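You operate a simulated robot arm through the tools that you are given. There is no shell and no other tool.

Carry out the task below with a simulated two-armed robot. There is one attempt and no reset: what you move stays moved.

TASK
Feed one piece, then move the tray to the yellow table.
Fine: the tray in the press; switch the work lamp on and push the bed in; one press of the green button, before the tray comes out; the other tray stays, the motor stays off, the black press knob stays.

The check looks at the end state, three seconds after you hand in, the way a careful person would. Anything else that was tipped, shoved, dropped, spilled or broken makes it a failure.

THE ROBOT
Two 7-joint arms with two-finger grippers on one trunk that stands fixed in place. Base frame: the origin is at the foot of the trunk, x ahead of it, y to its left, z up. Readings come in m, degrees, newtons and seconds.
The left shoulder is at [0.026, 0.16, 1.332], the right one opposite. With the tool pointing down near the work surface each hand reaches from about 0.1 to 0.6 m from the base axis, measured 20 degrees to its own side. Payload 2.45 kg a hand.
The TCP of each hand is the grasp point between the finger pads, 0.026 m short of the fingertips. In the tool frame z runs along the fingers and y along their closing line. The gripper opens to 0.096 m; its body begins 0.069 m behind the TCP.
Orientation is that of the tool frame in the base frame, as [roll, pitch, yaw] about the fixed x, y, z axes, in that order (R = Rz(yaw) Ry(pitch) Rx(roll)). With the fingers straight down and closing along the base's y, the tool's x points along the base's -x, its y along +y and its z along -z.

THE INTERFACE
- The arms move only by the tool servo_tool. It takes "left_increments", "right_increments" or both (then of equal length, played together; a hand with none holds still); each is a list of rows, each a list of 7 numbers: the shift along the base's x, y, z in m, then the turn, a rotation vector about the base's x, y, z in degrees, then the finger opening in m, from 0 to 0.096. In form: [[x, y, z, ax, ay, az, grip], ...]. A call has 1 to 20 rows; each row shifts and turns the commanded pose from where the row before left it. A row lasts 0.2 s, in which the tool goes at most 0.05 m and 8.6 degrees; a call with a longer step from one row to the next is refused whole, and so is a gripper value outside its range. A pose out of reach is approached as far as the arm can. The call stops where the force on the tool passes 90 N (or 10 N more than at its start, if that is more) or the arm is blocked; 0.2 s more then pass. The fingers move at their own pace (about 0.1199 m/s each) and stop on an object; they squeeze with about 21 N. The grip force told is the motor's: it shows also when the fingers shut on nothing. Time passes only in rows, and 0.2 s behind the last, so rows that do not move let the fingers close. The reply holds the time, the measured pose of the TCP, the force on the tool along the base axes, the opening and the grip force, in the units named above and with some noise, with the torque about the TCP (base axes, N m) and any sound that the robot's microphone picked up.
- Cameras (640 x 400 px; columns grow to the right, rows downward): "scene" is now at [0.0665, -0.0232, 1.7988]; the picture's right is [-0.32, -0.95, 0.00], its down [-0.70, 0.23, -0.68] and it looks along [0.64, -0.21, -0.73] (base axes); focal length 323 px, centre (320, 200). "left" rides on the left gripper at [0.082, -0.003, -0.098] in its tool frame; the picture's right is [0.04, 1.00, 0.00], its down [-0.73, 0.03, -0.68] and it looks along [-0.68, 0.03, 0.73] (tool axes); focal length 256 px, centre (320, 200). "right" rides on the right gripper at [0.082, 0.003, -0.098] in its tool frame; the picture's right is [-0.04, 1.00, 0.00], its down [-0.73, -0.03, -0.68] and it looks along [-0.68, -0.03, 0.73] (tool axes); focal length 256 px, centre (320, 200). There is no depth. A picture from a camera that has moved, and an enlarged one, comes with that camera's place and axes in the base frame and with its lens. The place of the scene camera against the robot may be out by one fixed shift of up to 0.012 m in any direction.
- get_image(camera): a new picture of that camera. The clock stands still meanwhile.
- lift_body(by): moves the trunk up (or, below 0, down) by that many m; the arms and the scene camera ride with it, the base frame stays. It gives what a move gives, with no picture.
- aim_head(pan, tilt): turns the head with the scene camera to pan (to the left, within 120 degrees either way) and tilt (down, from -29 to 69), counted from straight ahead of the robot (the tilt from the chest, where the trunk bows). It gives what a move gives.
- close_up(camera, box): a new picture of the part [left, top, right, bottom] of that camera's present view, enlarged. The clock stands still meanwhile.
- hand_in(): hands the job in; it is judged then, once.

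Places have to be worked out from the pictures, the camera data and where the tool is seen. Open the grippers and draw the arms clear of the work before you hand the job in, unless the task says otherwise.

The tools are called after "Request:" as a command line: name --argument value ..., lists and objects as JSON in quotes. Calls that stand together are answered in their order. servo_tool: Moves the arms, as the interface text tells. Its arguments: {"type":"object","properties":{"left_increments":{"type":"array","items":{"type":"array","items":{"type":"number"}}},"right_increments":{"type":"array","items":{"type":"array","items":{"type":"number"}}}},"required":[]} The other tools are called the same way: lift_body (by) moves the trunk up or down; aim_head (pan, tilt) turns the head that bears the scene camera; get_image (camera) takes a picture; close_up (camera, box) takes an enlarged picture of a part of a camera's view; hand_in () hands the job in.

At the start:

```text
t: 0.0
left_tool_pos: [0.454, -0.001, 1.3823]
left_tool_rot: [180.0, 0.0, -179.9]
left_ft_force: [-0.8, 0.2, 0.0]
left_moment: [0.02, -0.01, 0.02]
left_width: 0.096
left_grasp_force: 0.1
right_tool_pos: [0.4409, -0.4459, 1.4609]
right_tool_rot: [179.9, 0.0, 180.0]
right_ft_force: [-0.4, 0.1, -0.6]
right_moment: [0.01, 0.0, 0.02]
right_width: 0.096
right_grasp_force: 0.1
trunk travel left (down, up): [-0.5, 0.067]
head pan, tilt (commanded): [-18.4, 47.0]
```

scene: 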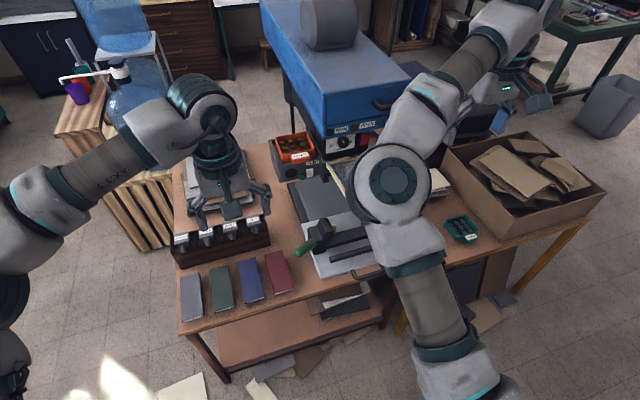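
right: 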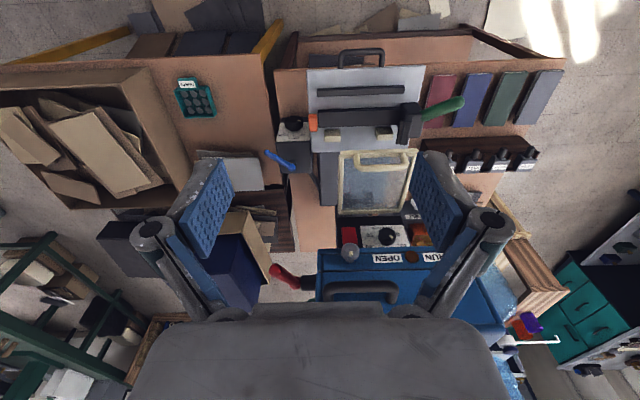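
left: 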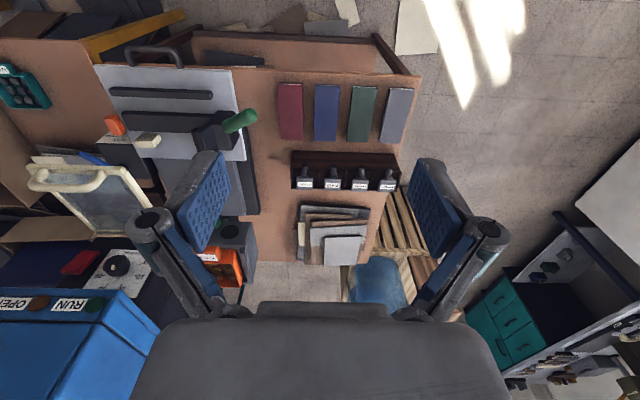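

I start by looking around the scene before moving anything; the arms block part of the head's view. I take fresh close-ups of all three cameras.

Request:
close_up --camera "scene" --box '[160, 100, 400, 300]'

Request:
close_up --camera "right" --box '[240, 30, 440, 155]'

Request:
close_up --camera "right" --box '[240, 140, 480, 310]'

Request:
close_up --camera "left" --box '[0, 20, 280, 200]'

Request:
close_up --camera "left" --box '[0, 140, 260, 320]'

```text
2.00 times, centred on (280, 200) of scene
camera zoom: at [0.0665, -0.0232, 1.7988], right [-0.32, -0.95, 0.0], down [-0.7, 0.23, -0.68], along [0.64, -0.21, -0.73], focal length 647 px, centre (400, 200)
```

zoom: 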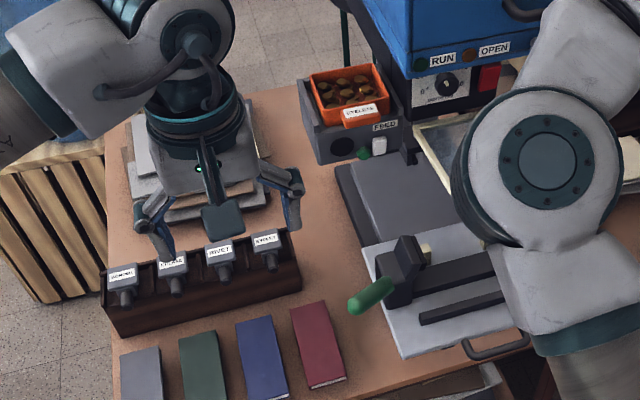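

```text
3.20 times, centred on (340, 92) of right
camera zoom: at [0.3595, -0.4421, 1.5597], right [0.04, 1.0, 0.0], down [0.73, -0.03, 0.68], along [0.68, -0.03, -0.73], focal length 819 px, centre (256, 544)
```

zoom: 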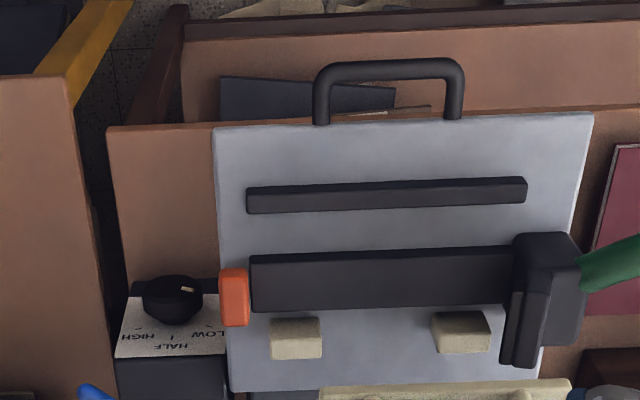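

```text
2.35 times, centred on (360, 225) of right
camera zoom: at [0.3595, -0.4421, 1.5597], right [0.04, 1.0, 0.0], down [0.73, -0.03, 0.68], along [0.68, -0.03, -0.73], focal length 602 px, centre (226, 141)
```

zoom: 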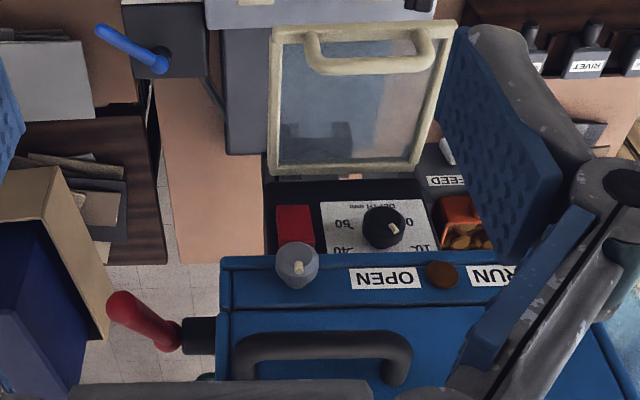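

```text
2.22 times, centred on (140, 110) of left
camera zoom: at [0.3712, -0.0053, 1.4799], right [-0.04, 1.0, 0.0], down [0.73, 0.03, 0.68], along [0.68, 0.03, -0.73], focal length 569 px, centre (720, 400)
```

zoom: 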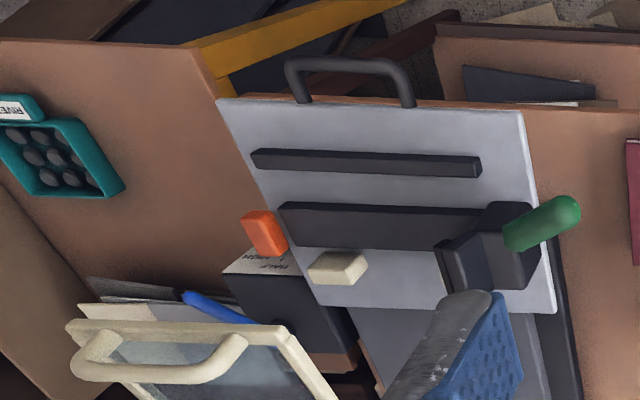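

```text
2.22 times, centred on (130, 230) of left
camera zoom: at [0.3712, -0.0053, 1.4799], right [-0.04, 1.0, 0.0], down [0.73, 0.03, 0.68], along [0.68, 0.03, -0.73], focal length 569 px, centre (742, 133)
```

zoom: 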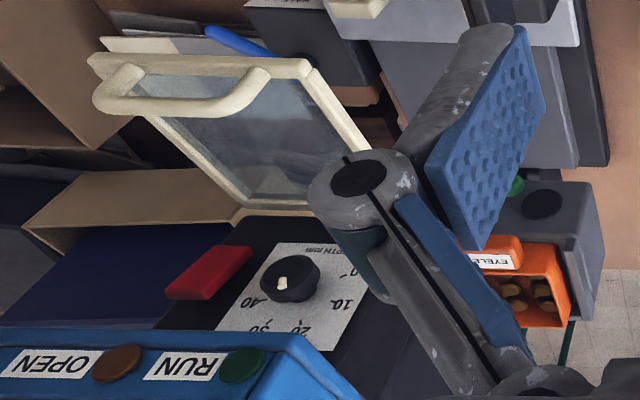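

The arms hide part of the bench. I turn the head to the right and to the front to see the other tables and the press from here.

Request:
aim_head --pan -40 --tilt 45

Request:
get_image --camera "scene"

Request:
aim_head --pan -70 --tilt 40

Request:
get_image --camera "scene"

Request:
aim_head --pan 20 --tilt 40

Request:
get_image --camera "scene"

```text
t: 0.8
left_tool_pos: [0.45, -0.0008, 1.3839]
left_tool_rot: [-179.9, 0.1, -179.9]
left_ft_force: [0.5, 0.0, -0.2]
left_moment: [-0.02, -0.02, 0.01]
left_width: 0.0959
left_grasp_force: 0.1
right_tool_pos: [0.4367, -0.4466, 1.4632]
right_tool_rot: [179.9, 0.1, -179.9]
right_ft_force: [-0.4, 0.2, -1.6]
right_moment: [0.02, -0.02, 0.04]
right_width: 0.0961
right_grasp_force: 0.1
trunk travel left (down, up): [-0.5, 0.067]
head pan, tilt (commanded): [-40.0, 45.0]
```

```text
taken
camera scene: at [0.0532, -0.0504, 1.8016], right [-0.64, -0.77, 0.0], down [-0.54, 0.46, -0.7], along [0.54, -0.45, -0.71], focal length 323 px, centre (320, 200)
```

scene: 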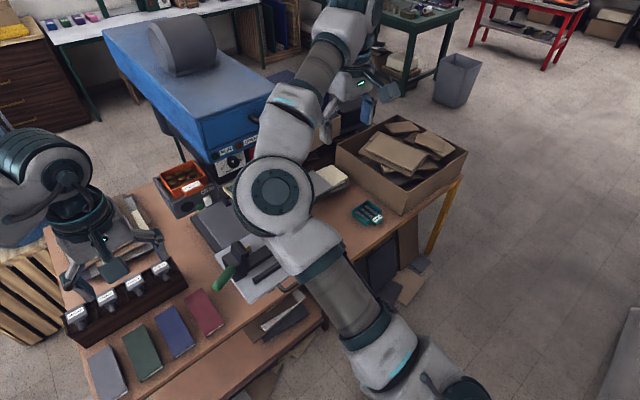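

```text
t: 1.8
left_tool_pos: [0.4494, -0.0019, 1.3828]
left_tool_rot: [180.0, 0.1, -179.9]
left_ft_force: [-1.1, -0.4, 0.0]
left_moment: [0.01, 0.04, 0.04]
left_width: 0.0959
left_grasp_force: 0.0
right_tool_pos: [0.4365, -0.4453, 1.4629]
right_tool_rot: [179.9, 0.1, 180.0]
right_ft_force: [-0.6, -0.2, 0.3]
right_moment: [0.0, 0.0, -0.01]
right_width: 0.0962
right_grasp_force: 0.1
trunk travel left (down, up): [-0.5, 0.067]
head pan, tilt (commanded): [-70.0, 40.0]
```

```text
taken
camera scene: at [0.0201, -0.0779, 1.8089], right [-0.94, -0.34, 0.0], down [-0.22, 0.6, -0.76], along [0.26, -0.72, -0.64], focal length 323 px, centre (320, 200)
```

scene: 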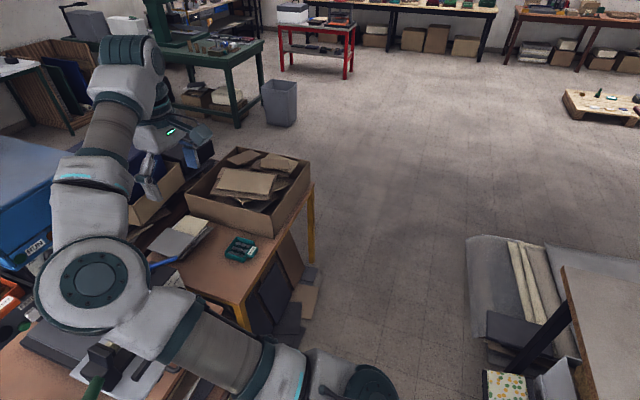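

```text
t: 3.5
left_tool_pos: [0.4499, -0.0007, 1.3828]
left_tool_rot: [-180.0, 0.1, -179.9]
left_ft_force: [0.0, 0.0, -0.3]
left_moment: [-0.01, 0.0, 0.01]
left_width: 0.096
left_grasp_force: 0.2
right_tool_pos: [0.4362, -0.4459, 1.4624]
right_tool_rot: [179.9, 0.1, 180.0]
right_ft_force: [0.5, -0.6, 0.4]
right_moment: [0.01, 0.02, 0.01]
right_width: 0.0959
right_grasp_force: 0.1
trunk travel left (down, up): [-0.5, 0.067]
head pan, tilt (commanded): [20.0, 40.0]
```

```text
taken
camera scene: at [0.0709, 0.0311, 1.8089], right [0.34, -0.94, 0.0], down [-0.61, -0.22, -0.76], along [0.72, 0.26, -0.65], focal length 323 px, centre (320, 200)
```

scene: 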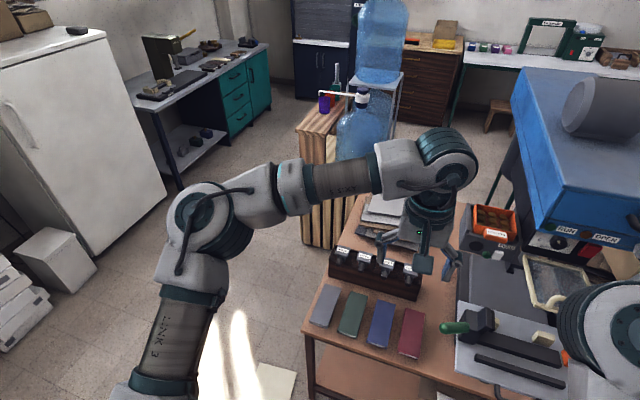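

The red wrench tray area, the press front and the switches are partly covered by the arms. I draw both hands outward and back at their present height (free air) so the head can see the bench.

Request:
servo_tool --left_increments '[[-0.01, 0.045, 0, 0, 0, 0, 0.096], [-0.01, 0.045, 0, 0, 0, 0, 0.096], [-0.01, 0.045, 0, 0, 0, 0, 0.096], [-0.01, 0.045, 0, 0, 0, 0, 0.096], [-0.01, 0.045, 0, 0, 0, 0, 0.096], [-0.01, 0.045, 0, 0, 0, 0, 0.096], [-0.01, 0.045, 0, 0, 0, 0, 0.096], [-0.01, 0.035, 0, 0, 0, 0, 0.096]]' --right_increments '[[-0.02, -0.03, 0, 0, 0, 0, 0.096], [-0.02, -0.03, 0, 0, 0, 0, 0.096], [-0.02, -0.03, 0, 0, 0, 0, 0.096], [-0.02, -0.03, 0, 0, 0, 0, 0.096], [-0.02, -0.03, 0, 0, 0, 0, 0.096], [-0.02, -0.03, 0, 0, 0, 0, 0.096], [-0.02, -0.03, 0, 0, 0, 0, 0.096], [-0.02, -0.03, 0, 0, 0, 0, 0.096]]'

Request:
aim_head --pan -18 --tilt 42

Request:
get_image --camera "scene"

Request:
get_image --camera "left"

Request:
get_image --camera "right"

```text
t: 5.2
left_tool_pos: [0.3677, 0.3526, 1.3873]
left_tool_rot: [179.9, 0.2, 180.0]
left_ft_force: [-0.2, 0.3, 0.6]
left_moment: [-0.02, -0.02, -0.01]
left_width: 0.0961
left_grasp_force: 0.1
right_tool_pos: [0.2713, -0.6828, 1.4636]
right_tool_rot: [-180.0, 0.3, 180.0]
right_ft_force: [0.1, -0.9, -0.1]
right_moment: [0.04, -0.02, 0.05]
right_width: 0.0959
right_grasp_force: 0.1
trunk travel left (down, up): [-0.5, 0.067]
head pan, tilt (commanded): [20.0, 40.0]
```

```text
t: 6.3
left_tool_pos: [0.3719, 0.3515, 1.3862]
left_tool_rot: [-179.9, 0.0, -179.9]
left_ft_force: [0.0, 0.1, -0.6]
left_moment: [-0.01, 0.02, 0.05]
left_width: 0.0961
left_grasp_force: 0.2
right_tool_pos: [0.2768, -0.6825, 1.4631]
right_tool_rot: [-180.0, 0.1, -180.0]
right_ft_force: [0.5, -0.1, 0.1]
right_moment: [0.02, 0.0, 0.02]
right_width: 0.096
right_grasp_force: 0.2
trunk travel left (down, up): [-0.5, 0.067]
head pan, tilt (commanded): [-18.0, 42.0]
```

```text
taken
camera scene: at [0.0692, -0.0229, 1.8059], right [-0.31, -0.95, 0.0], down [-0.64, 0.21, -0.74], along [0.7, -0.23, -0.67], focal length 323 px, centre (320, 200)
```

scene: 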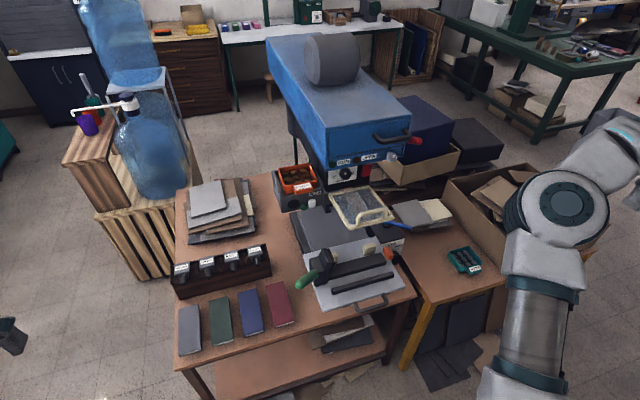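

```text
taken
camera left: at [0.2901, 0.3475, 1.4843], right [-0.04, 1.0, 0.0], down [0.73, 0.03, 0.68], along [0.68, 0.03, -0.73], focal length 256 px, centre (320, 200)
```

left: 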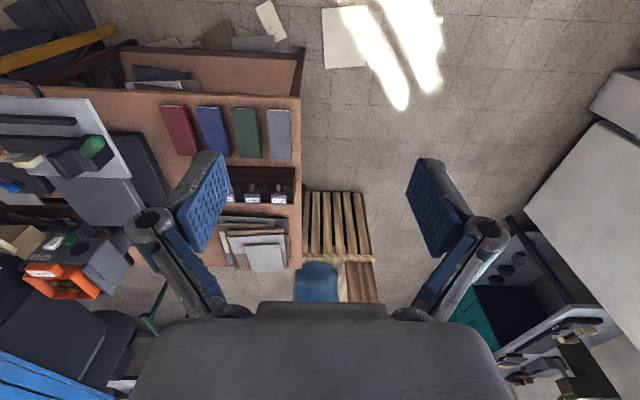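

```text
taken
camera right: at [0.1943, -0.6781, 1.561], right [0.04, 1.0, 0.0], down [0.73, -0.03, 0.68], along [0.68, -0.03, -0.73], focal length 256 px, centre (320, 200)
```

right: 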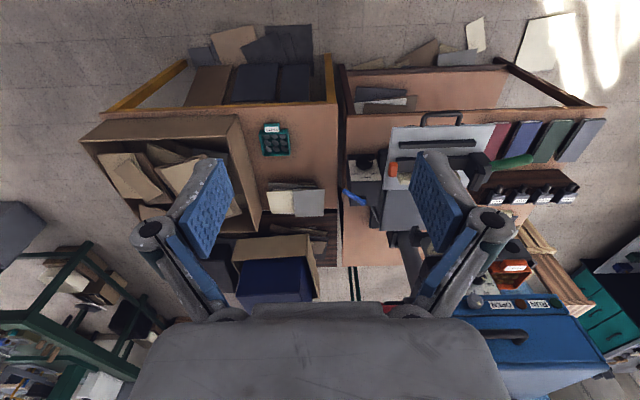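

Now the bench is visible. I enlarge the press, the feeder, the switches and the tables.

Request:
close_up --camera "scene" --box '[260, 140, 420, 240]'

Request:
close_up --camera "scene" --box '[290, 220, 420, 310]'

Request:
close_up --camera "scene" --box '[370, 180, 510, 280]'

Request:
close_up --camera "scene" --box '[160, 160, 320, 260]'

Request:
close_up --camera "scene" --box '[320, 120, 420, 185]'

```text
4.00 times, centred on (340, 190) of scene
camera zoom: at [0.0692, -0.0229, 1.8059], right [-0.31, -0.95, 0.0], down [-0.64, 0.21, -0.74], along [0.7, -0.23, -0.67], focal length 1293 px, centre (240, 240)
```

zoom: 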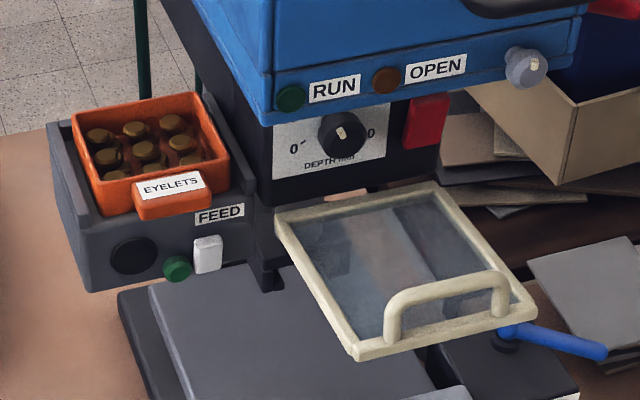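

```text
4.44 times, centred on (355, 265) of scene
camera zoom: at [0.0692, -0.0229, 1.8059], right [-0.31, -0.95, 0.0], down [-0.64, 0.21, -0.74], along [0.7, -0.23, -0.67], focal length 1437 px, centre (164, -89)
```

zoom: 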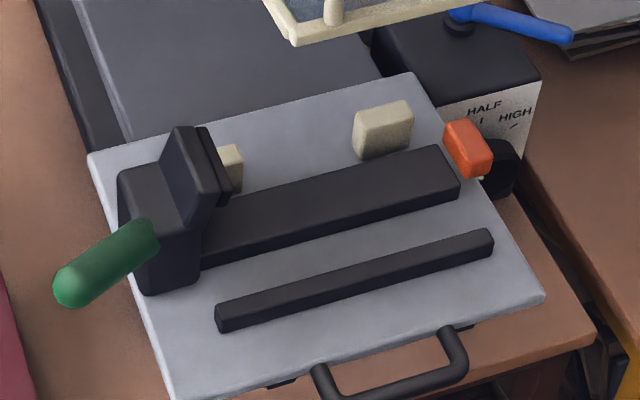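

```text
4.00 times, centred on (440, 230) of scene
camera zoom: at [0.0692, -0.0229, 1.8059], right [-0.31, -0.95, 0.0], down [-0.64, 0.21, -0.74], along [0.7, -0.23, -0.67], focal length 1293 px, centre (-160, 80)
```

zoom: 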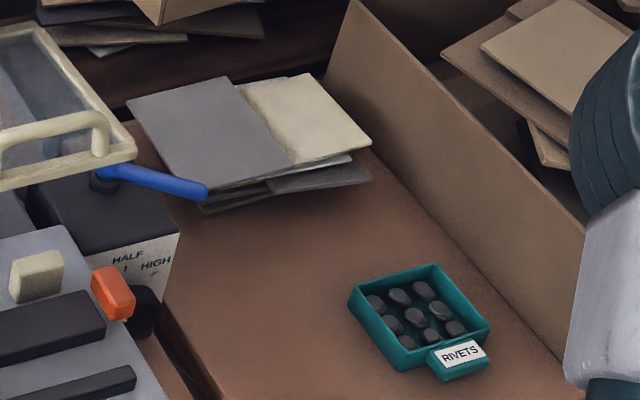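

```text
4.00 times, centred on (240, 210) of scene
camera zoom: at [0.0692, -0.0229, 1.8059], right [-0.31, -0.95, 0.0], down [-0.64, 0.21, -0.74], along [0.7, -0.23, -0.67], focal length 1293 px, centre (640, 160)
```

zoom: 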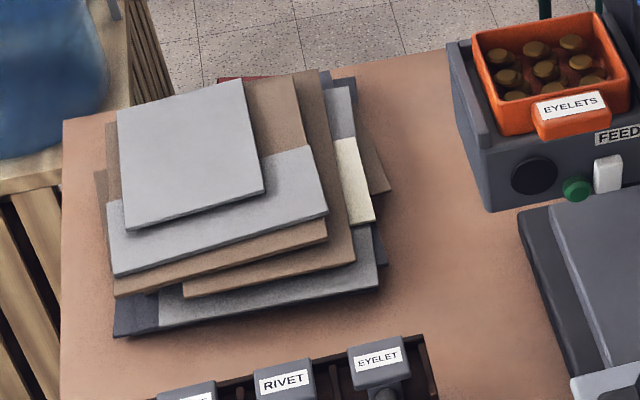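

```text
6.15 times, centred on (370, 152) of scene
camera zoom: at [0.0692, -0.0229, 1.8059], right [-0.31, -0.95, 0.0], down [-0.64, 0.21, -0.74], along [0.7, -0.23, -0.67], focal length 1990 px, centre (12, 492)
```

zoom: 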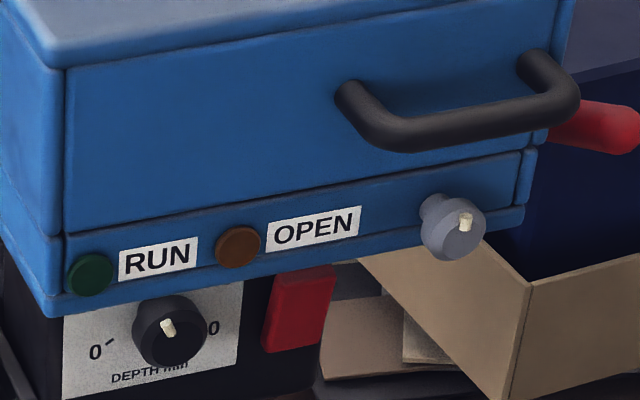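

The feeder has the orange EYELETS tray, a green button and a white rocker; there are also a grey knob on the press front, a blue lever box (LOW/HALF/HIGH) and a red lever. I need labels, so I zoom on the wrist views.

Request:
close_up --camera "left" --box '[0, 90, 160, 310]'

Request:
close_up --camera "right" --box '[330, 90, 540, 220]'

Request:
close_up --camera "right" --box '[380, 230, 560, 345]'

```text
1.82 times, centred on (80, 200) of left
camera zoom: at [0.2901, 0.3475, 1.4843], right [-0.04, 1.0, 0.0], down [0.73, 0.03, 0.68], along [0.68, 0.03, -0.73], focal length 465 px, centre (756, 200)
```

zoom: 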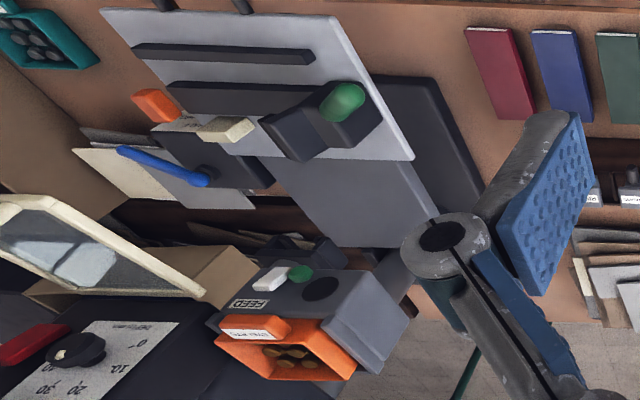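

```text
3.05 times, centred on (435, 155) of right
camera zoom: at [0.1943, -0.6781, 1.561], right [0.04, 1.0, 0.0], down [0.73, -0.03, 0.68], along [0.68, -0.03, -0.73], focal length 780 px, centre (-30, 337)
```

zoom: 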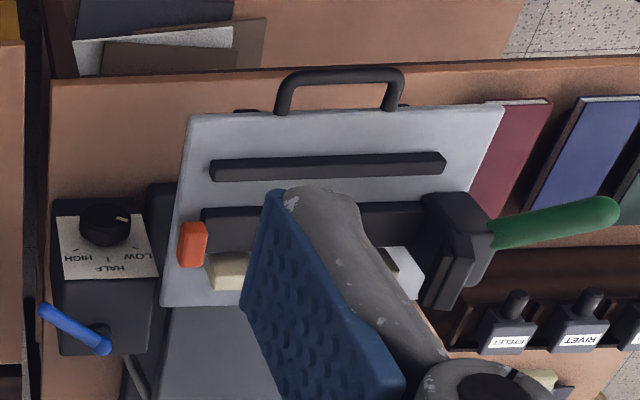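

```text
3.48 times, centred on (470, 288) of right
camera zoom: at [0.1943, -0.6781, 1.561], right [0.04, 1.0, 0.0], down [0.73, -0.03, 0.68], along [0.68, -0.03, -0.73], focal length 890 px, centre (-202, -104)
```

zoom: 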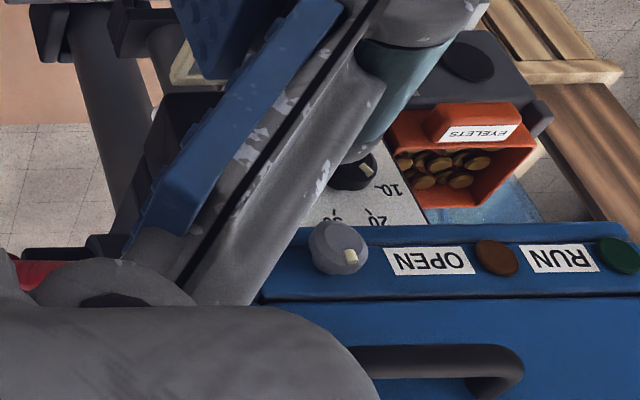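

Feeder sits high on the press column (about x 0.80, y -0.2, z 1.15), the guard handle near (0.62, -0.35, 1.20), the bed handle near (0.52, -0.35, 0.865). I bring the left wrist camera in front of the feeder, tilted 45° so it looks level at the press face, staying well short of everything.

Request:
servo_tool --left_increments '[[0.007, -0.04, -0.0138, 0, -3.75, 0, 0.096], [0.007, -0.04, -0.0138, 0, -3.75, 0, 0.096], [0.007, -0.04, -0.0138, 0, -3.75, 0, 0.096], [0.007, -0.04, -0.0138, 0, -3.75, 0, 0.096], [0.007, -0.04, -0.0138, 0, -3.75, 0, 0.096], [0.007, -0.04, -0.0138, 0, -3.75, 0, 0.096], [0.007, -0.04, -0.0138, 0, -3.75, 0, 0.096], [0.007, -0.04, -0.0138, 0, -3.75, 0, 0.096], [0.007, -0.04, -0.0138, 0, -3.75, 0, 0.096], [0.007, -0.04, -0.0138, 0, -3.75, 0, 0.096], [0.007, -0.04, -0.0138, 0, -3.75, 0, 0.096], [0.007, -0.04, -0.0138, 0, -3.75, 0, 0.096]]'

Request:
get_image --camera "left"

Request:
get_image --camera "scene"

```text
t: 8.9
left_tool_pos: [0.4549, -0.1376, 1.2166]
left_tool_rot: [179.9, 45.3, 180.0]
left_ft_force: [0.3, 0.2, -0.5]
left_moment: [0.02, 0.0, 0.01]
left_width: 0.0959
left_grasp_force: 0.0
right_tool_pos: [0.2748, -0.6866, 1.4613]
right_tool_rot: [179.7, 0.1, 180.0]
right_ft_force: [-0.5, 0.0, 1.0]
right_moment: [0.0, -0.03, 0.01]
right_width: 0.0959
right_grasp_force: 0.1
trunk travel left (down, up): [-0.5, 0.067]
head pan, tilt (commanded): [-18.0, 42.0]
```

```text
taken
camera left: at [0.3269, -0.1409, 1.2284], right [-0.03, 1.0, -0.03], down [0.03, 0.03, 1.0], along [1.0, 0.03, -0.03], focal length 256 px, centre (320, 200)
```

left: 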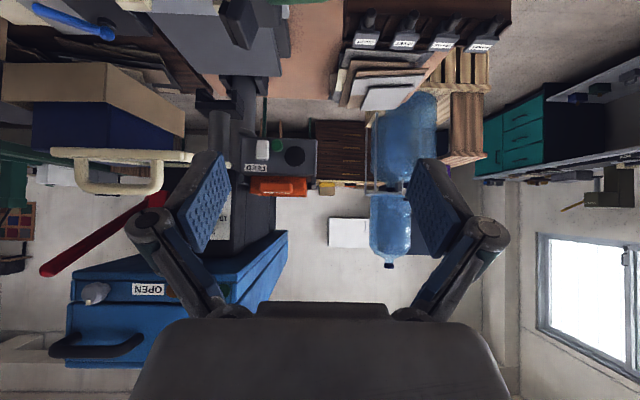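

```text
taken
camera scene: at [0.0691, -0.033, 1.8057], right [-0.31, -0.95, 0.0], down [-0.64, 0.21, -0.74], along [0.7, -0.23, -0.67], focal length 323 px, centre (320, 200)
```

scene: 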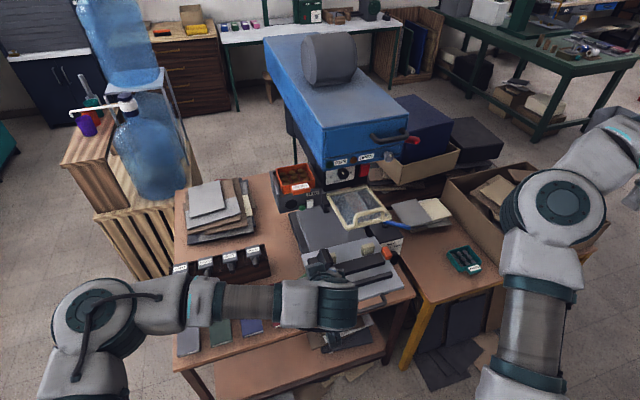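

Request:
close_up --camera "left" --box '[40, 120, 320, 300]'

Request:
close_up --camera "left" --box '[220, 120, 340, 210]'

Request:
close_up --camera "left" --box '[20, 0, 280, 130]'

```text
2.22 times, centred on (180, 210) of left
camera zoom: at [0.3269, -0.1409, 1.2284], right [-0.03, 1.0, -0.03], down [0.03, 0.03, 1.0], along [1.0, 0.03, -0.03], focal length 569 px, centre (631, 178)
```

zoom: 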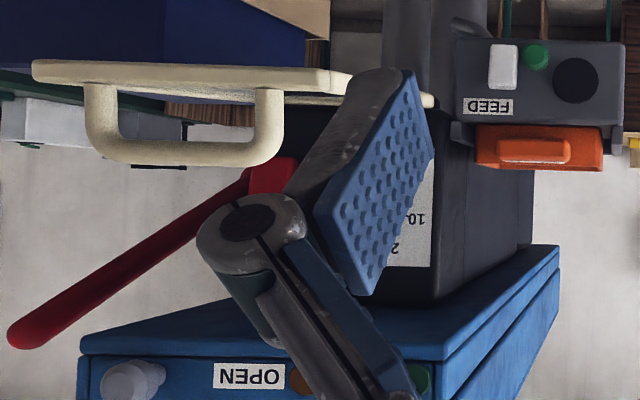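

```text
4.44 times, centred on (280, 165) of left
camera zoom: at [0.3269, -0.1409, 1.2284], right [-0.03, 1.0, -0.03], down [0.03, 0.03, 1.0], along [1.0, 0.03, -0.03], focal length 1138 px, centre (498, 356)
```

zoom: 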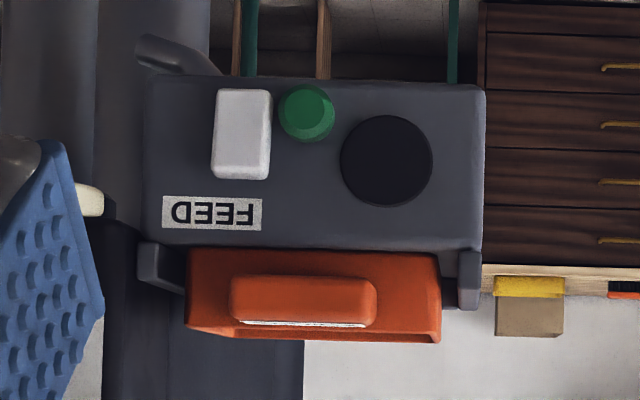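

```text
2.46 times, centred on (150, 65) of left
camera zoom: at [0.3269, -0.1409, 1.2284], right [-0.03, 1.0, -0.03], down [0.03, 0.03, 1.0], along [1.0, 0.03, -0.03], focal length 630 px, centre (738, 532)
```

zoom: 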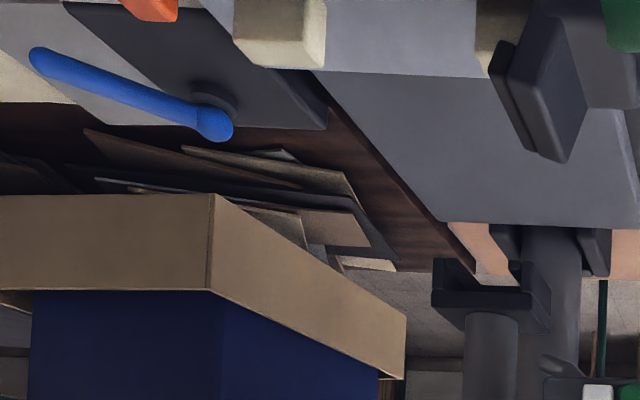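

The feeder front shows FEED, a white square, the round green button and a dark disc; the tray sits in the recess on top with its lip toward me. I slide the left camera right and up to read what belongs to the grey knob and red lever on the press front.

Request:
servo_tool --left_increments '[[0, -0.04, 0.016, 0, 0, 0, 0.096], [0, -0.04, 0.016, 0, 0, 0, 0.096], [0, -0.04, 0.016, 0, 0, 0, 0.096], [0, -0.04, 0.016, 0, 0, 0, 0.096], [0, -0.04, 0.016, 0, 0, 0, 0.096]]'

Request:
get_image --camera "left"

Request:
close_up --camera "left" --box '[220, 140, 420, 310]'

Request:
close_up --camera "left" --box '[60, 0, 320, 160]'

```text
t: 10.1
left_tool_pos: [0.4549, -0.2464, 1.2661]
left_tool_rot: [-179.7, 45.2, -179.6]
left_ft_force: [0.2, 0.6, 0.6]
left_moment: [0.01, 0.03, -0.02]
left_width: 0.0962
left_grasp_force: 0.0
left hand out of reach, approached as far as the arm can: row 3, 4, 5
right_tool_pos: [0.276, -0.6785, 1.4646]
right_tool_rot: [-179.8, 0.1, -180.0]
right_ft_force: [0.3, 0.4, -0.6]
right_moment: [0.0, 0.09, -0.03]
right_width: 0.096
right_grasp_force: 0.1
trunk travel left (down, up): [-0.5, 0.067]
head pan, tilt (commanded): [-18.0, 42.0]
```

```text
taken
camera left: at [0.3269, -0.2503, 1.2771], right [-0.03, 1.0, -0.03], down [0.04, 0.03, 1.0], along [1.0, 0.03, -0.04], focal length 256 px, centre (320, 200)
```

left: 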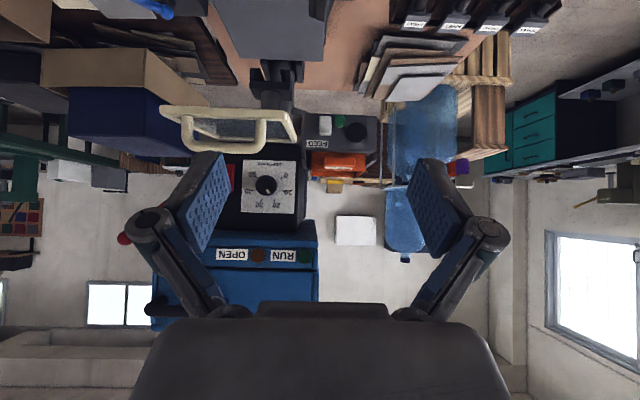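

```text
2.35 times, centred on (320, 225) of left
camera zoom: at [0.3269, -0.2503, 1.2771], right [-0.03, 1.0, -0.03], down [0.04, 0.03, 1.0], along [1.0, 0.03, -0.04], focal length 602 px, centre (320, 141)
```

zoom: 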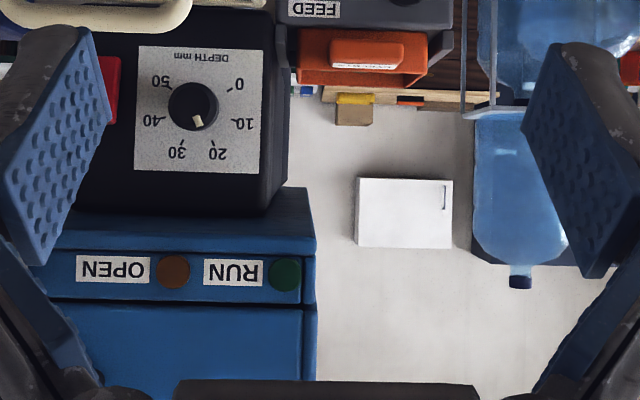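

```text
2.46 times, centred on (190, 80) of left
camera zoom: at [0.3269, -0.2503, 1.2771], right [-0.03, 1.0, -0.03], down [0.04, 0.03, 1.0], along [1.0, 0.03, -0.04], focal length 630 px, centre (640, 495)
```

zoom: 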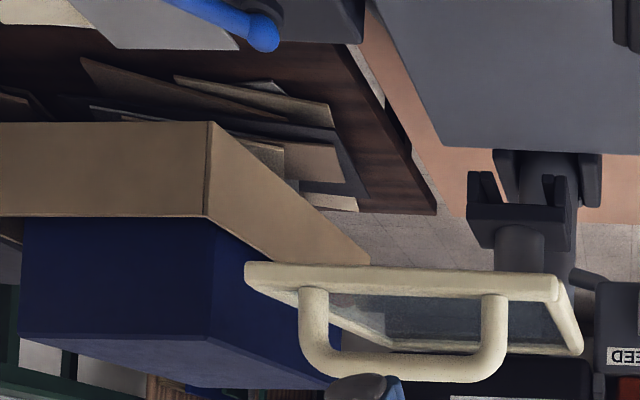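

The left arm reached its limit there. I send it back left and bring the right hand, tilted 45°, in front of the press to view the grey knob, red lever and blue lever box.

Request:
servo_tool --left_increments '[[-0.005, 0.04, -0.005, 0, 0, 0, 0.096], [-0.005, 0.04, -0.005, 0, 0, 0, 0.096], [-0.005, 0.04, -0.005, 0, 0, 0, 0.096], [-0.005, 0.04, -0.005, 0, 0, 0, 0.096], [-0.005, 0.04, 0, 0, 0, 0, 0.096], [-0.005, 0.04, 0, 0, 0, 0, 0.096], [-0.005, 0.04, 0, 0, 0, 0, 0.096], [-0.005, 0.04, 0, 0, 0, 0, 0.096], [-0.005, 0.04, 0, 0, 0, 0, 0.096], [-0.005, 0.04, 0, 0, 0, 0, 0.096], [-0.005, 0.04, 0, 0, 0, 0, 0.096], [-0.005, 0.04, 0, 0, 0, 0, 0.096]]' --right_increments '[[0.012, 0.0217, -0.0133, 0, -3.75, 0, 0.096], [0.012, 0.0217, -0.0133, 0, -3.75, 0, 0.096], [0.012, 0.0217, -0.0133, 0, -3.75, 0, 0.096], [0.012, 0.0217, -0.0133, 0, -3.75, 0, 0.096], [0.012, 0.0217, -0.0133, 0, -3.75, 0, 0.096], [0.012, 0.0217, -0.0133, 0, -3.75, 0, 0.096], [0.012, 0.0217, -0.0133, 0, -3.75, 0, 0.096], [0.012, 0.0217, -0.0133, 0, -3.75, 0, 0.096], [0.012, 0.0217, -0.0133, 0, -3.75, 0, 0.096], [0.012, 0.0217, -0.0133, 0, -3.75, 0, 0.096], [0.012, 0.0217, -0.0133, 0, -3.75, 0, 0.096], [0.012, 0.0217, -0.0133, 0, -3.75, 0, 0.096]]'

Request:
get_image --camera "right"

Request:
close_up --camera "right" --box '[200, 100, 440, 300]'

Request:
close_up --camera "right" --box '[180, 0, 440, 160]'

```text
t: 12.7
left_tool_pos: [0.4215, 0.2304, 1.2555]
left_tool_rot: [-179.6, 45.2, -179.7]
left_ft_force: [0.0, 0.7, 0.9]
left_moment: [0.01, 0.05, -0.02]
left_width: 0.0958
left_grasp_force: 0.1
left hand out of reach, approached as far as the arm can: row 10, 11, 12
right_tool_pos: [0.4176, -0.4197, 1.3047]
right_tool_rot: [-179.8, 45.3, -179.8]
right_ft_force: [-0.4, 0.0, 0.4]
right_moment: [0.0, 0.01, -0.06]
right_width: 0.0961
right_grasp_force: 0.1
trunk travel left (down, up): [-0.5, 0.067]
head pan, tilt (commanded): [-18.0, 42.0]
```

```text
taken
camera right: at [0.2902, -0.4153, 1.3177], right [0.03, 1.0, 0.03], down [0.04, -0.03, 1.0], along [1.0, -0.03, -0.04], focal length 256 px, centre (320, 200)
```

right: 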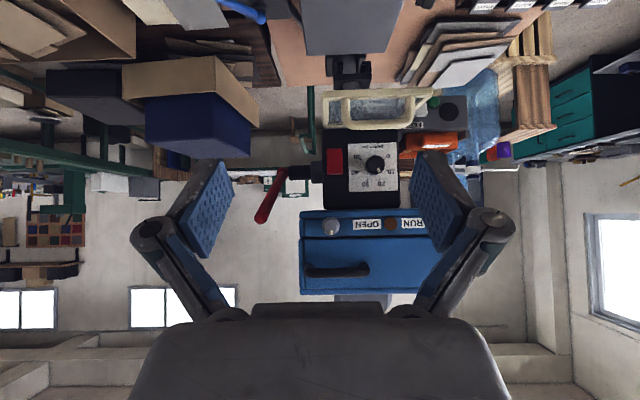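

```text
2.00 times, centred on (320, 200) of right
camera zoom: at [0.2902, -0.4153, 1.3177], right [0.03, 1.0, 0.03], down [0.04, -0.03, 1.0], along [1.0, -0.03, -0.04], focal length 512 px, centre (320, 200)
```

zoom: 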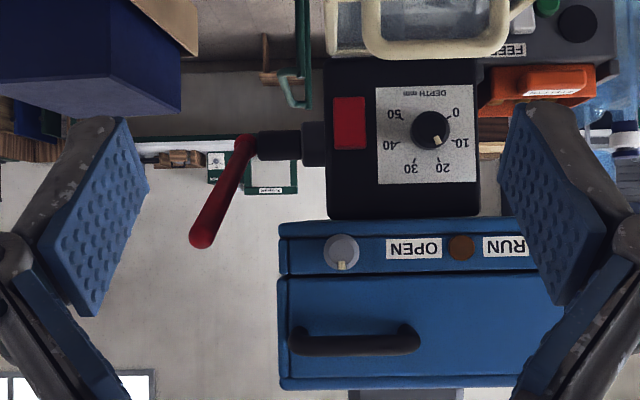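

```text
2.46 times, centred on (310, 80) of right
camera zoom: at [0.2902, -0.4153, 1.3177], right [0.03, 1.0, 0.03], down [0.04, -0.03, 1.0], along [1.0, -0.03, -0.04], focal length 630 px, centre (345, 495)
```

zoom: 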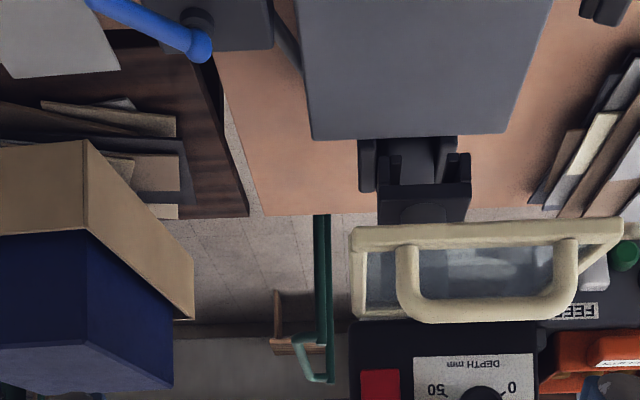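

The press front has RUN/OPEN lamps, a grey knob (pointer up), a black DEPTH knob and a red pad, and a red lever on the side. I lower the right hand with the tool vertical over the near side to look at the LOW/HALF/HIGH box and blue lever from closer.

Request:
servo_tool --right_increments '[[0.012, -0.013, -0.02, 0, 4.5, 0, 0.096], [0.012, -0.013, -0.02, 0, 4.5, 0, 0.096], [0.012, -0.013, -0.02, 0, 4.5, 0, 0.096], [0.012, -0.013, -0.02, 0, 4.5, 0, 0.096], [0.012, -0.013, -0.02, 0, 4.5, 0, 0.096], [0.012, -0.013, -0.02, 0, 4.5, 0, 0.096], [0.012, -0.013, -0.02, 0, 4.5, 0, 0.096], [0.012, -0.013, -0.02, 0, 4.5, 0, 0.096], [0.012, -0.013, -0.02, 0, 4.5, 0, 0.096], [0.012, -0.013, -0.02, 0, 4.5, 0, 0.096]]'

Request:
get_image --camera "right"

Request:
close_up --camera "right" --box '[240, 100, 420, 230]'

```text
t: 14.9
left_tool_pos: [0.4229, 0.2224, 1.2568]
left_tool_rot: [-180.0, 45.1, -180.0]
left_ft_force: [-1.7, 0.1, 1.0]
left_moment: [0.03, -0.01, 0.04]
left_width: 0.0958
left_grasp_force: 0.1
right_tool_pos: [0.5398, -0.5557, 1.1009]
right_tool_rot: [180.0, 0.1, -180.0]
right_ft_force: [-0.3, -0.4, -0.1]
right_moment: [0.0, 0.03, 0.03]
right_width: 0.0959
right_grasp_force: 0.1
trunk travel left (down, up): [-0.5, 0.067]
head pan, tilt (commanded): [-18.0, 42.0]
```

```text
taken
camera right: at [0.4587, -0.5524, 1.1992], right [0.04, 1.0, 0.0], down [0.73, -0.03, 0.68], along [0.68, -0.03, -0.73], focal length 256 px, centre (320, 200)
```

right: 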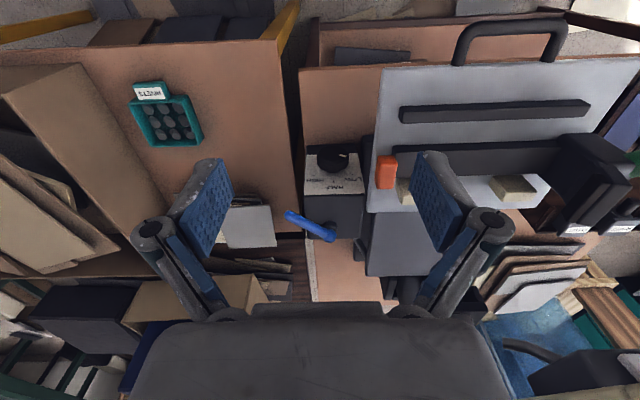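

```text
3.08 times, centred on (330, 165) of right
camera zoom: at [0.4587, -0.5524, 1.1992], right [0.04, 1.0, 0.0], down [0.73, -0.03, 0.68], along [0.68, -0.03, -0.73], focal length 788 px, centre (289, 308)
```

zoom: 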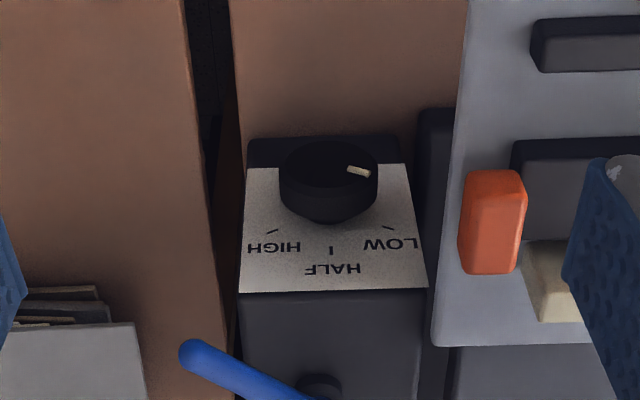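

That box has a black knob resting before LOW, so its role is uncertain (lamp dimmer or motor speed). I go back up with the right camera, closer to the press face, to inspect the grey knob and red pad for small markings.

Request:
servo_tool --right_increments '[[-0.006, 0.0146, 0.023, 0, -4.5, 0, 0.096], [-0.006, 0.0146, 0.023, 0, -4.5, 0, 0.096], [-0.006, 0.0146, 0.023, 0, -4.5, 0, 0.096], [-0.006, 0.0146, 0.023, 0, -4.5, 0, 0.096], [-0.006, 0.0146, 0.023, 0, -4.5, 0, 0.096], [-0.006, 0.0146, 0.023, 0, -4.5, 0, 0.096], [-0.006, 0.0146, 0.023, 0, -4.5, 0, 0.096], [-0.006, 0.0146, 0.023, 0, -4.5, 0, 0.096], [-0.006, 0.0146, 0.023, 0, -4.5, 0, 0.096], [-0.006, 0.0146, 0.023, 0, -4.5, 0, 0.096]]'

Request:
get_image --camera "right"

Request:
close_up --camera "right" --box '[280, 190, 400, 265]'

Request:
close_up --camera "right" --box '[220, 90, 440, 220]'

```text
t: 17.1
left_tool_pos: [0.4232, 0.2268, 1.2577]
left_tool_rot: [-179.8, 45.2, -179.8]
left_ft_force: [0.4, 0.8, -0.1]
left_moment: [0.03, -0.02, -0.03]
left_width: 0.0958
left_grasp_force: 0.0
right_tool_pos: [0.4799, -0.4054, 1.3365]
right_tool_rot: [-179.9, 45.1, -179.8]
right_ft_force: [-0.3, -0.2, 0.4]
right_moment: [0.01, -0.01, -0.01]
right_width: 0.0958
right_grasp_force: 0.1
trunk travel left (down, up): [-0.5, 0.067]
head pan, tilt (commanded): [-18.0, 42.0]
```

```text
taken
camera right: at [0.3526, -0.4006, 1.3479], right [0.03, 1.0, 0.03], down [0.03, -0.03, 1.0], along [1.0, -0.03, -0.04], focal length 256 px, centre (320, 200)
```

right: 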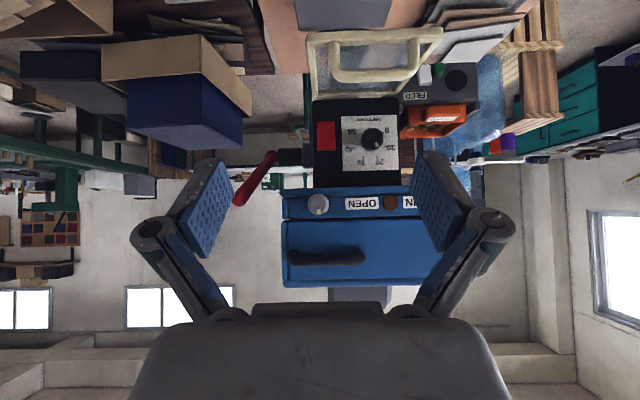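

```text
5.33 times, centred on (340, 228) of right
camera zoom: at [0.3526, -0.4006, 1.3479], right [0.03, 1.0, 0.03], down [0.03, -0.03, 1.0], along [1.0, -0.03, -0.04], focal length 1365 px, centre (213, 53)
```

zoom: 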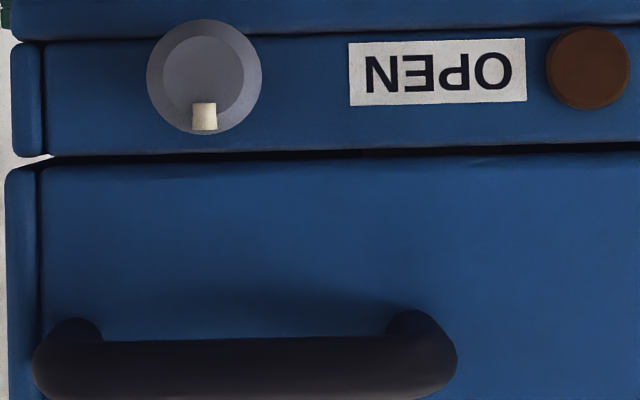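

```text
2.91 times, centred on (330, 155) of right
camera zoom: at [0.3526, -0.4006, 1.3479], right [0.03, 1.0, 0.03], down [0.03, -0.03, 1.0], along [1.0, -0.03, -0.04], focal length 745 px, centre (291, 331)
```

zoom: 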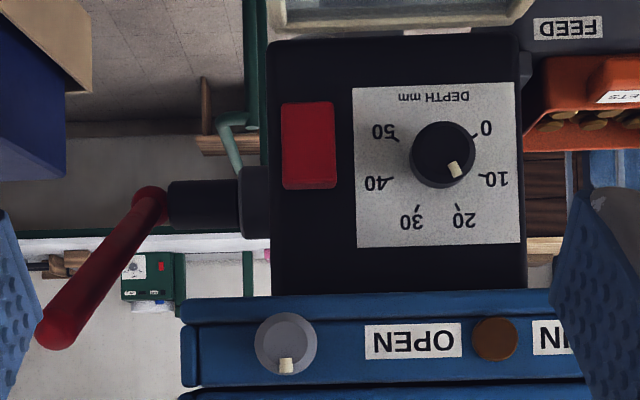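

No extra lettering by the grey knob. I look for the lamp itself: I turn the left camera to view the press's working space from the left side, at a safe distance.

Request:
servo_tool --left_increments '[[0.003, -0.016, -0.022, 0, 0, -5.6, 0.096], [0.003, -0.016, -0.022, 0, 0, -5.6, 0.096], [0.003, -0.016, -0.022, 0, 0, -5.6, 0.096], [0.003, -0.016, -0.022, 0, 0, -5.6, 0.096], [0.003, -0.016, -0.022, 0, 0, -5.6, 0.096], [0.003, -0.016, -0.022, 0, 0, -5.6, 0.096], [0.003, -0.016, -0.022, 0, 0, -5.6, 0.096], [0.003, -0.016, -0.022, 0, 0, -5.6, 0.096]]'

Request:
get_image --camera "left"

Request:
close_up --camera "left" --box '[190, 60, 450, 230]'

```text
t: 18.9
left_tool_pos: [0.4472, 0.0981, 1.0805]
left_tool_rot: [-179.8, 45.0, 135.3]
left_ft_force: [0.8, 0.4, -0.5]
left_moment: [0.02, 0.01, 0.0]
left_width: 0.0958
left_grasp_force: 0.1
right_tool_pos: [0.4816, -0.4062, 1.3352]
right_tool_rot: [-179.9, 45.1, 180.0]
right_ft_force: [0.5, 0.7, 0.1]
right_moment: [-0.04, 0.06, -0.03]
right_width: 0.0963
right_grasp_force: 0.1
trunk travel left (down, up): [-0.5, 0.067]
head pan, tilt (commanded): [-18.0, 42.0]
```

```text
taken
camera left: at [0.3542, 0.1851, 1.091], right [0.68, 0.73, -0.03], down [0.05, 0.0, 1.0], along [0.73, -0.69, -0.04], focal length 256 px, centre (320, 200)
```

left: 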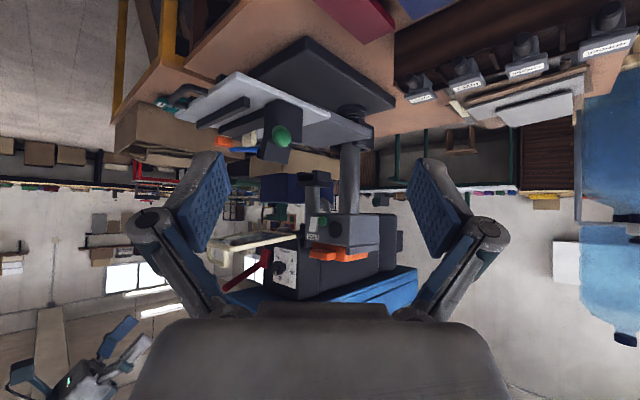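

```text
2.35 times, centred on (320, 145) of left
camera zoom: at [0.3542, 0.1851, 1.091], right [0.68, 0.73, -0.03], down [0.05, 0.0, 1.0], along [0.73, -0.69, -0.04], focal length 602 px, centre (320, 329)
```

zoom: 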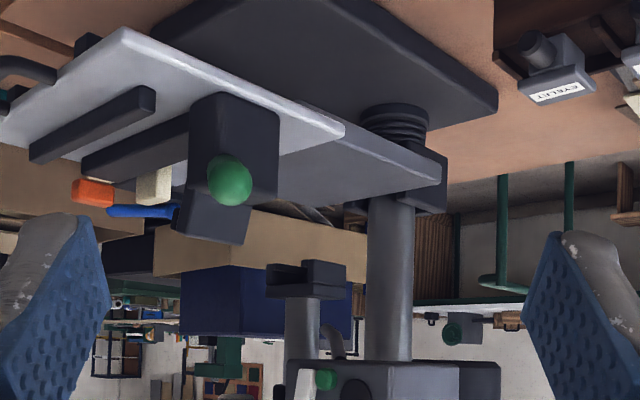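

This side view shows it is a column press: table slab with the sliding bed, ram, and the feeder on the head's left side. I zoom in on the feeder's controls and look for a lamp under the head.

Request:
close_up --camera "left" --box '[290, 190, 410, 265]'

Request:
close_up --camera "left" --box '[200, 200, 340, 310]'

Request:
close_up --camera "right" --box '[390, 50, 490, 120]'

```text
5.33 times, centred on (350, 228) of left
camera zoom: at [0.3542, 0.1851, 1.091], right [0.68, 0.73, -0.03], down [0.05, 0.0, 1.0], along [0.73, -0.69, -0.04], focal length 1365 px, centre (160, 53)
```

zoom: 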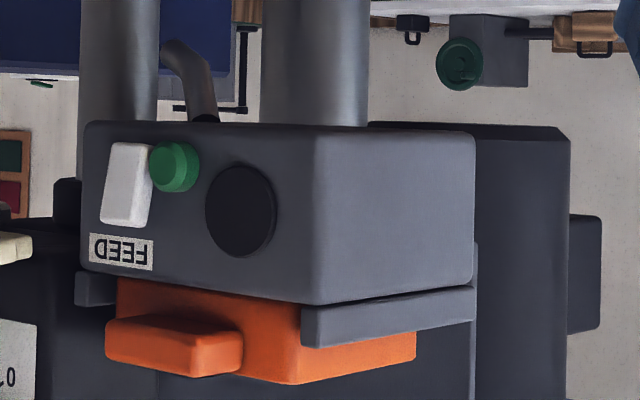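

```text
3.64 times, centred on (270, 255) of left
camera zoom: at [0.3542, 0.1851, 1.091], right [0.68, 0.73, -0.03], down [0.05, 0.0, 1.0], along [0.73, -0.69, -0.04], focal length 931 px, centre (502, 0)
```

zoom: 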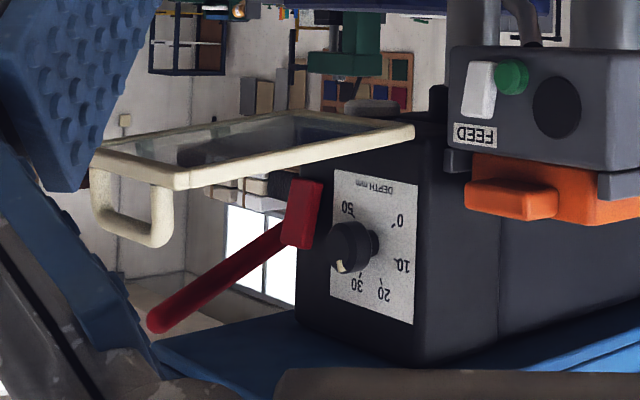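

```text
5.71 times, centred on (440, 85) of right
camera zoom: at [0.3541, -0.4013, 1.3472], right [0.03, 1.0, 0.03], down [0.04, -0.03, 1.0], along [1.0, -0.03, -0.04], focal length 1463 px, centre (-366, 857)
```

zoom: 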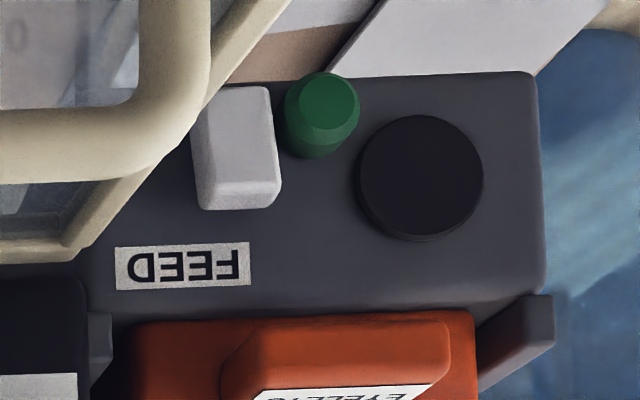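

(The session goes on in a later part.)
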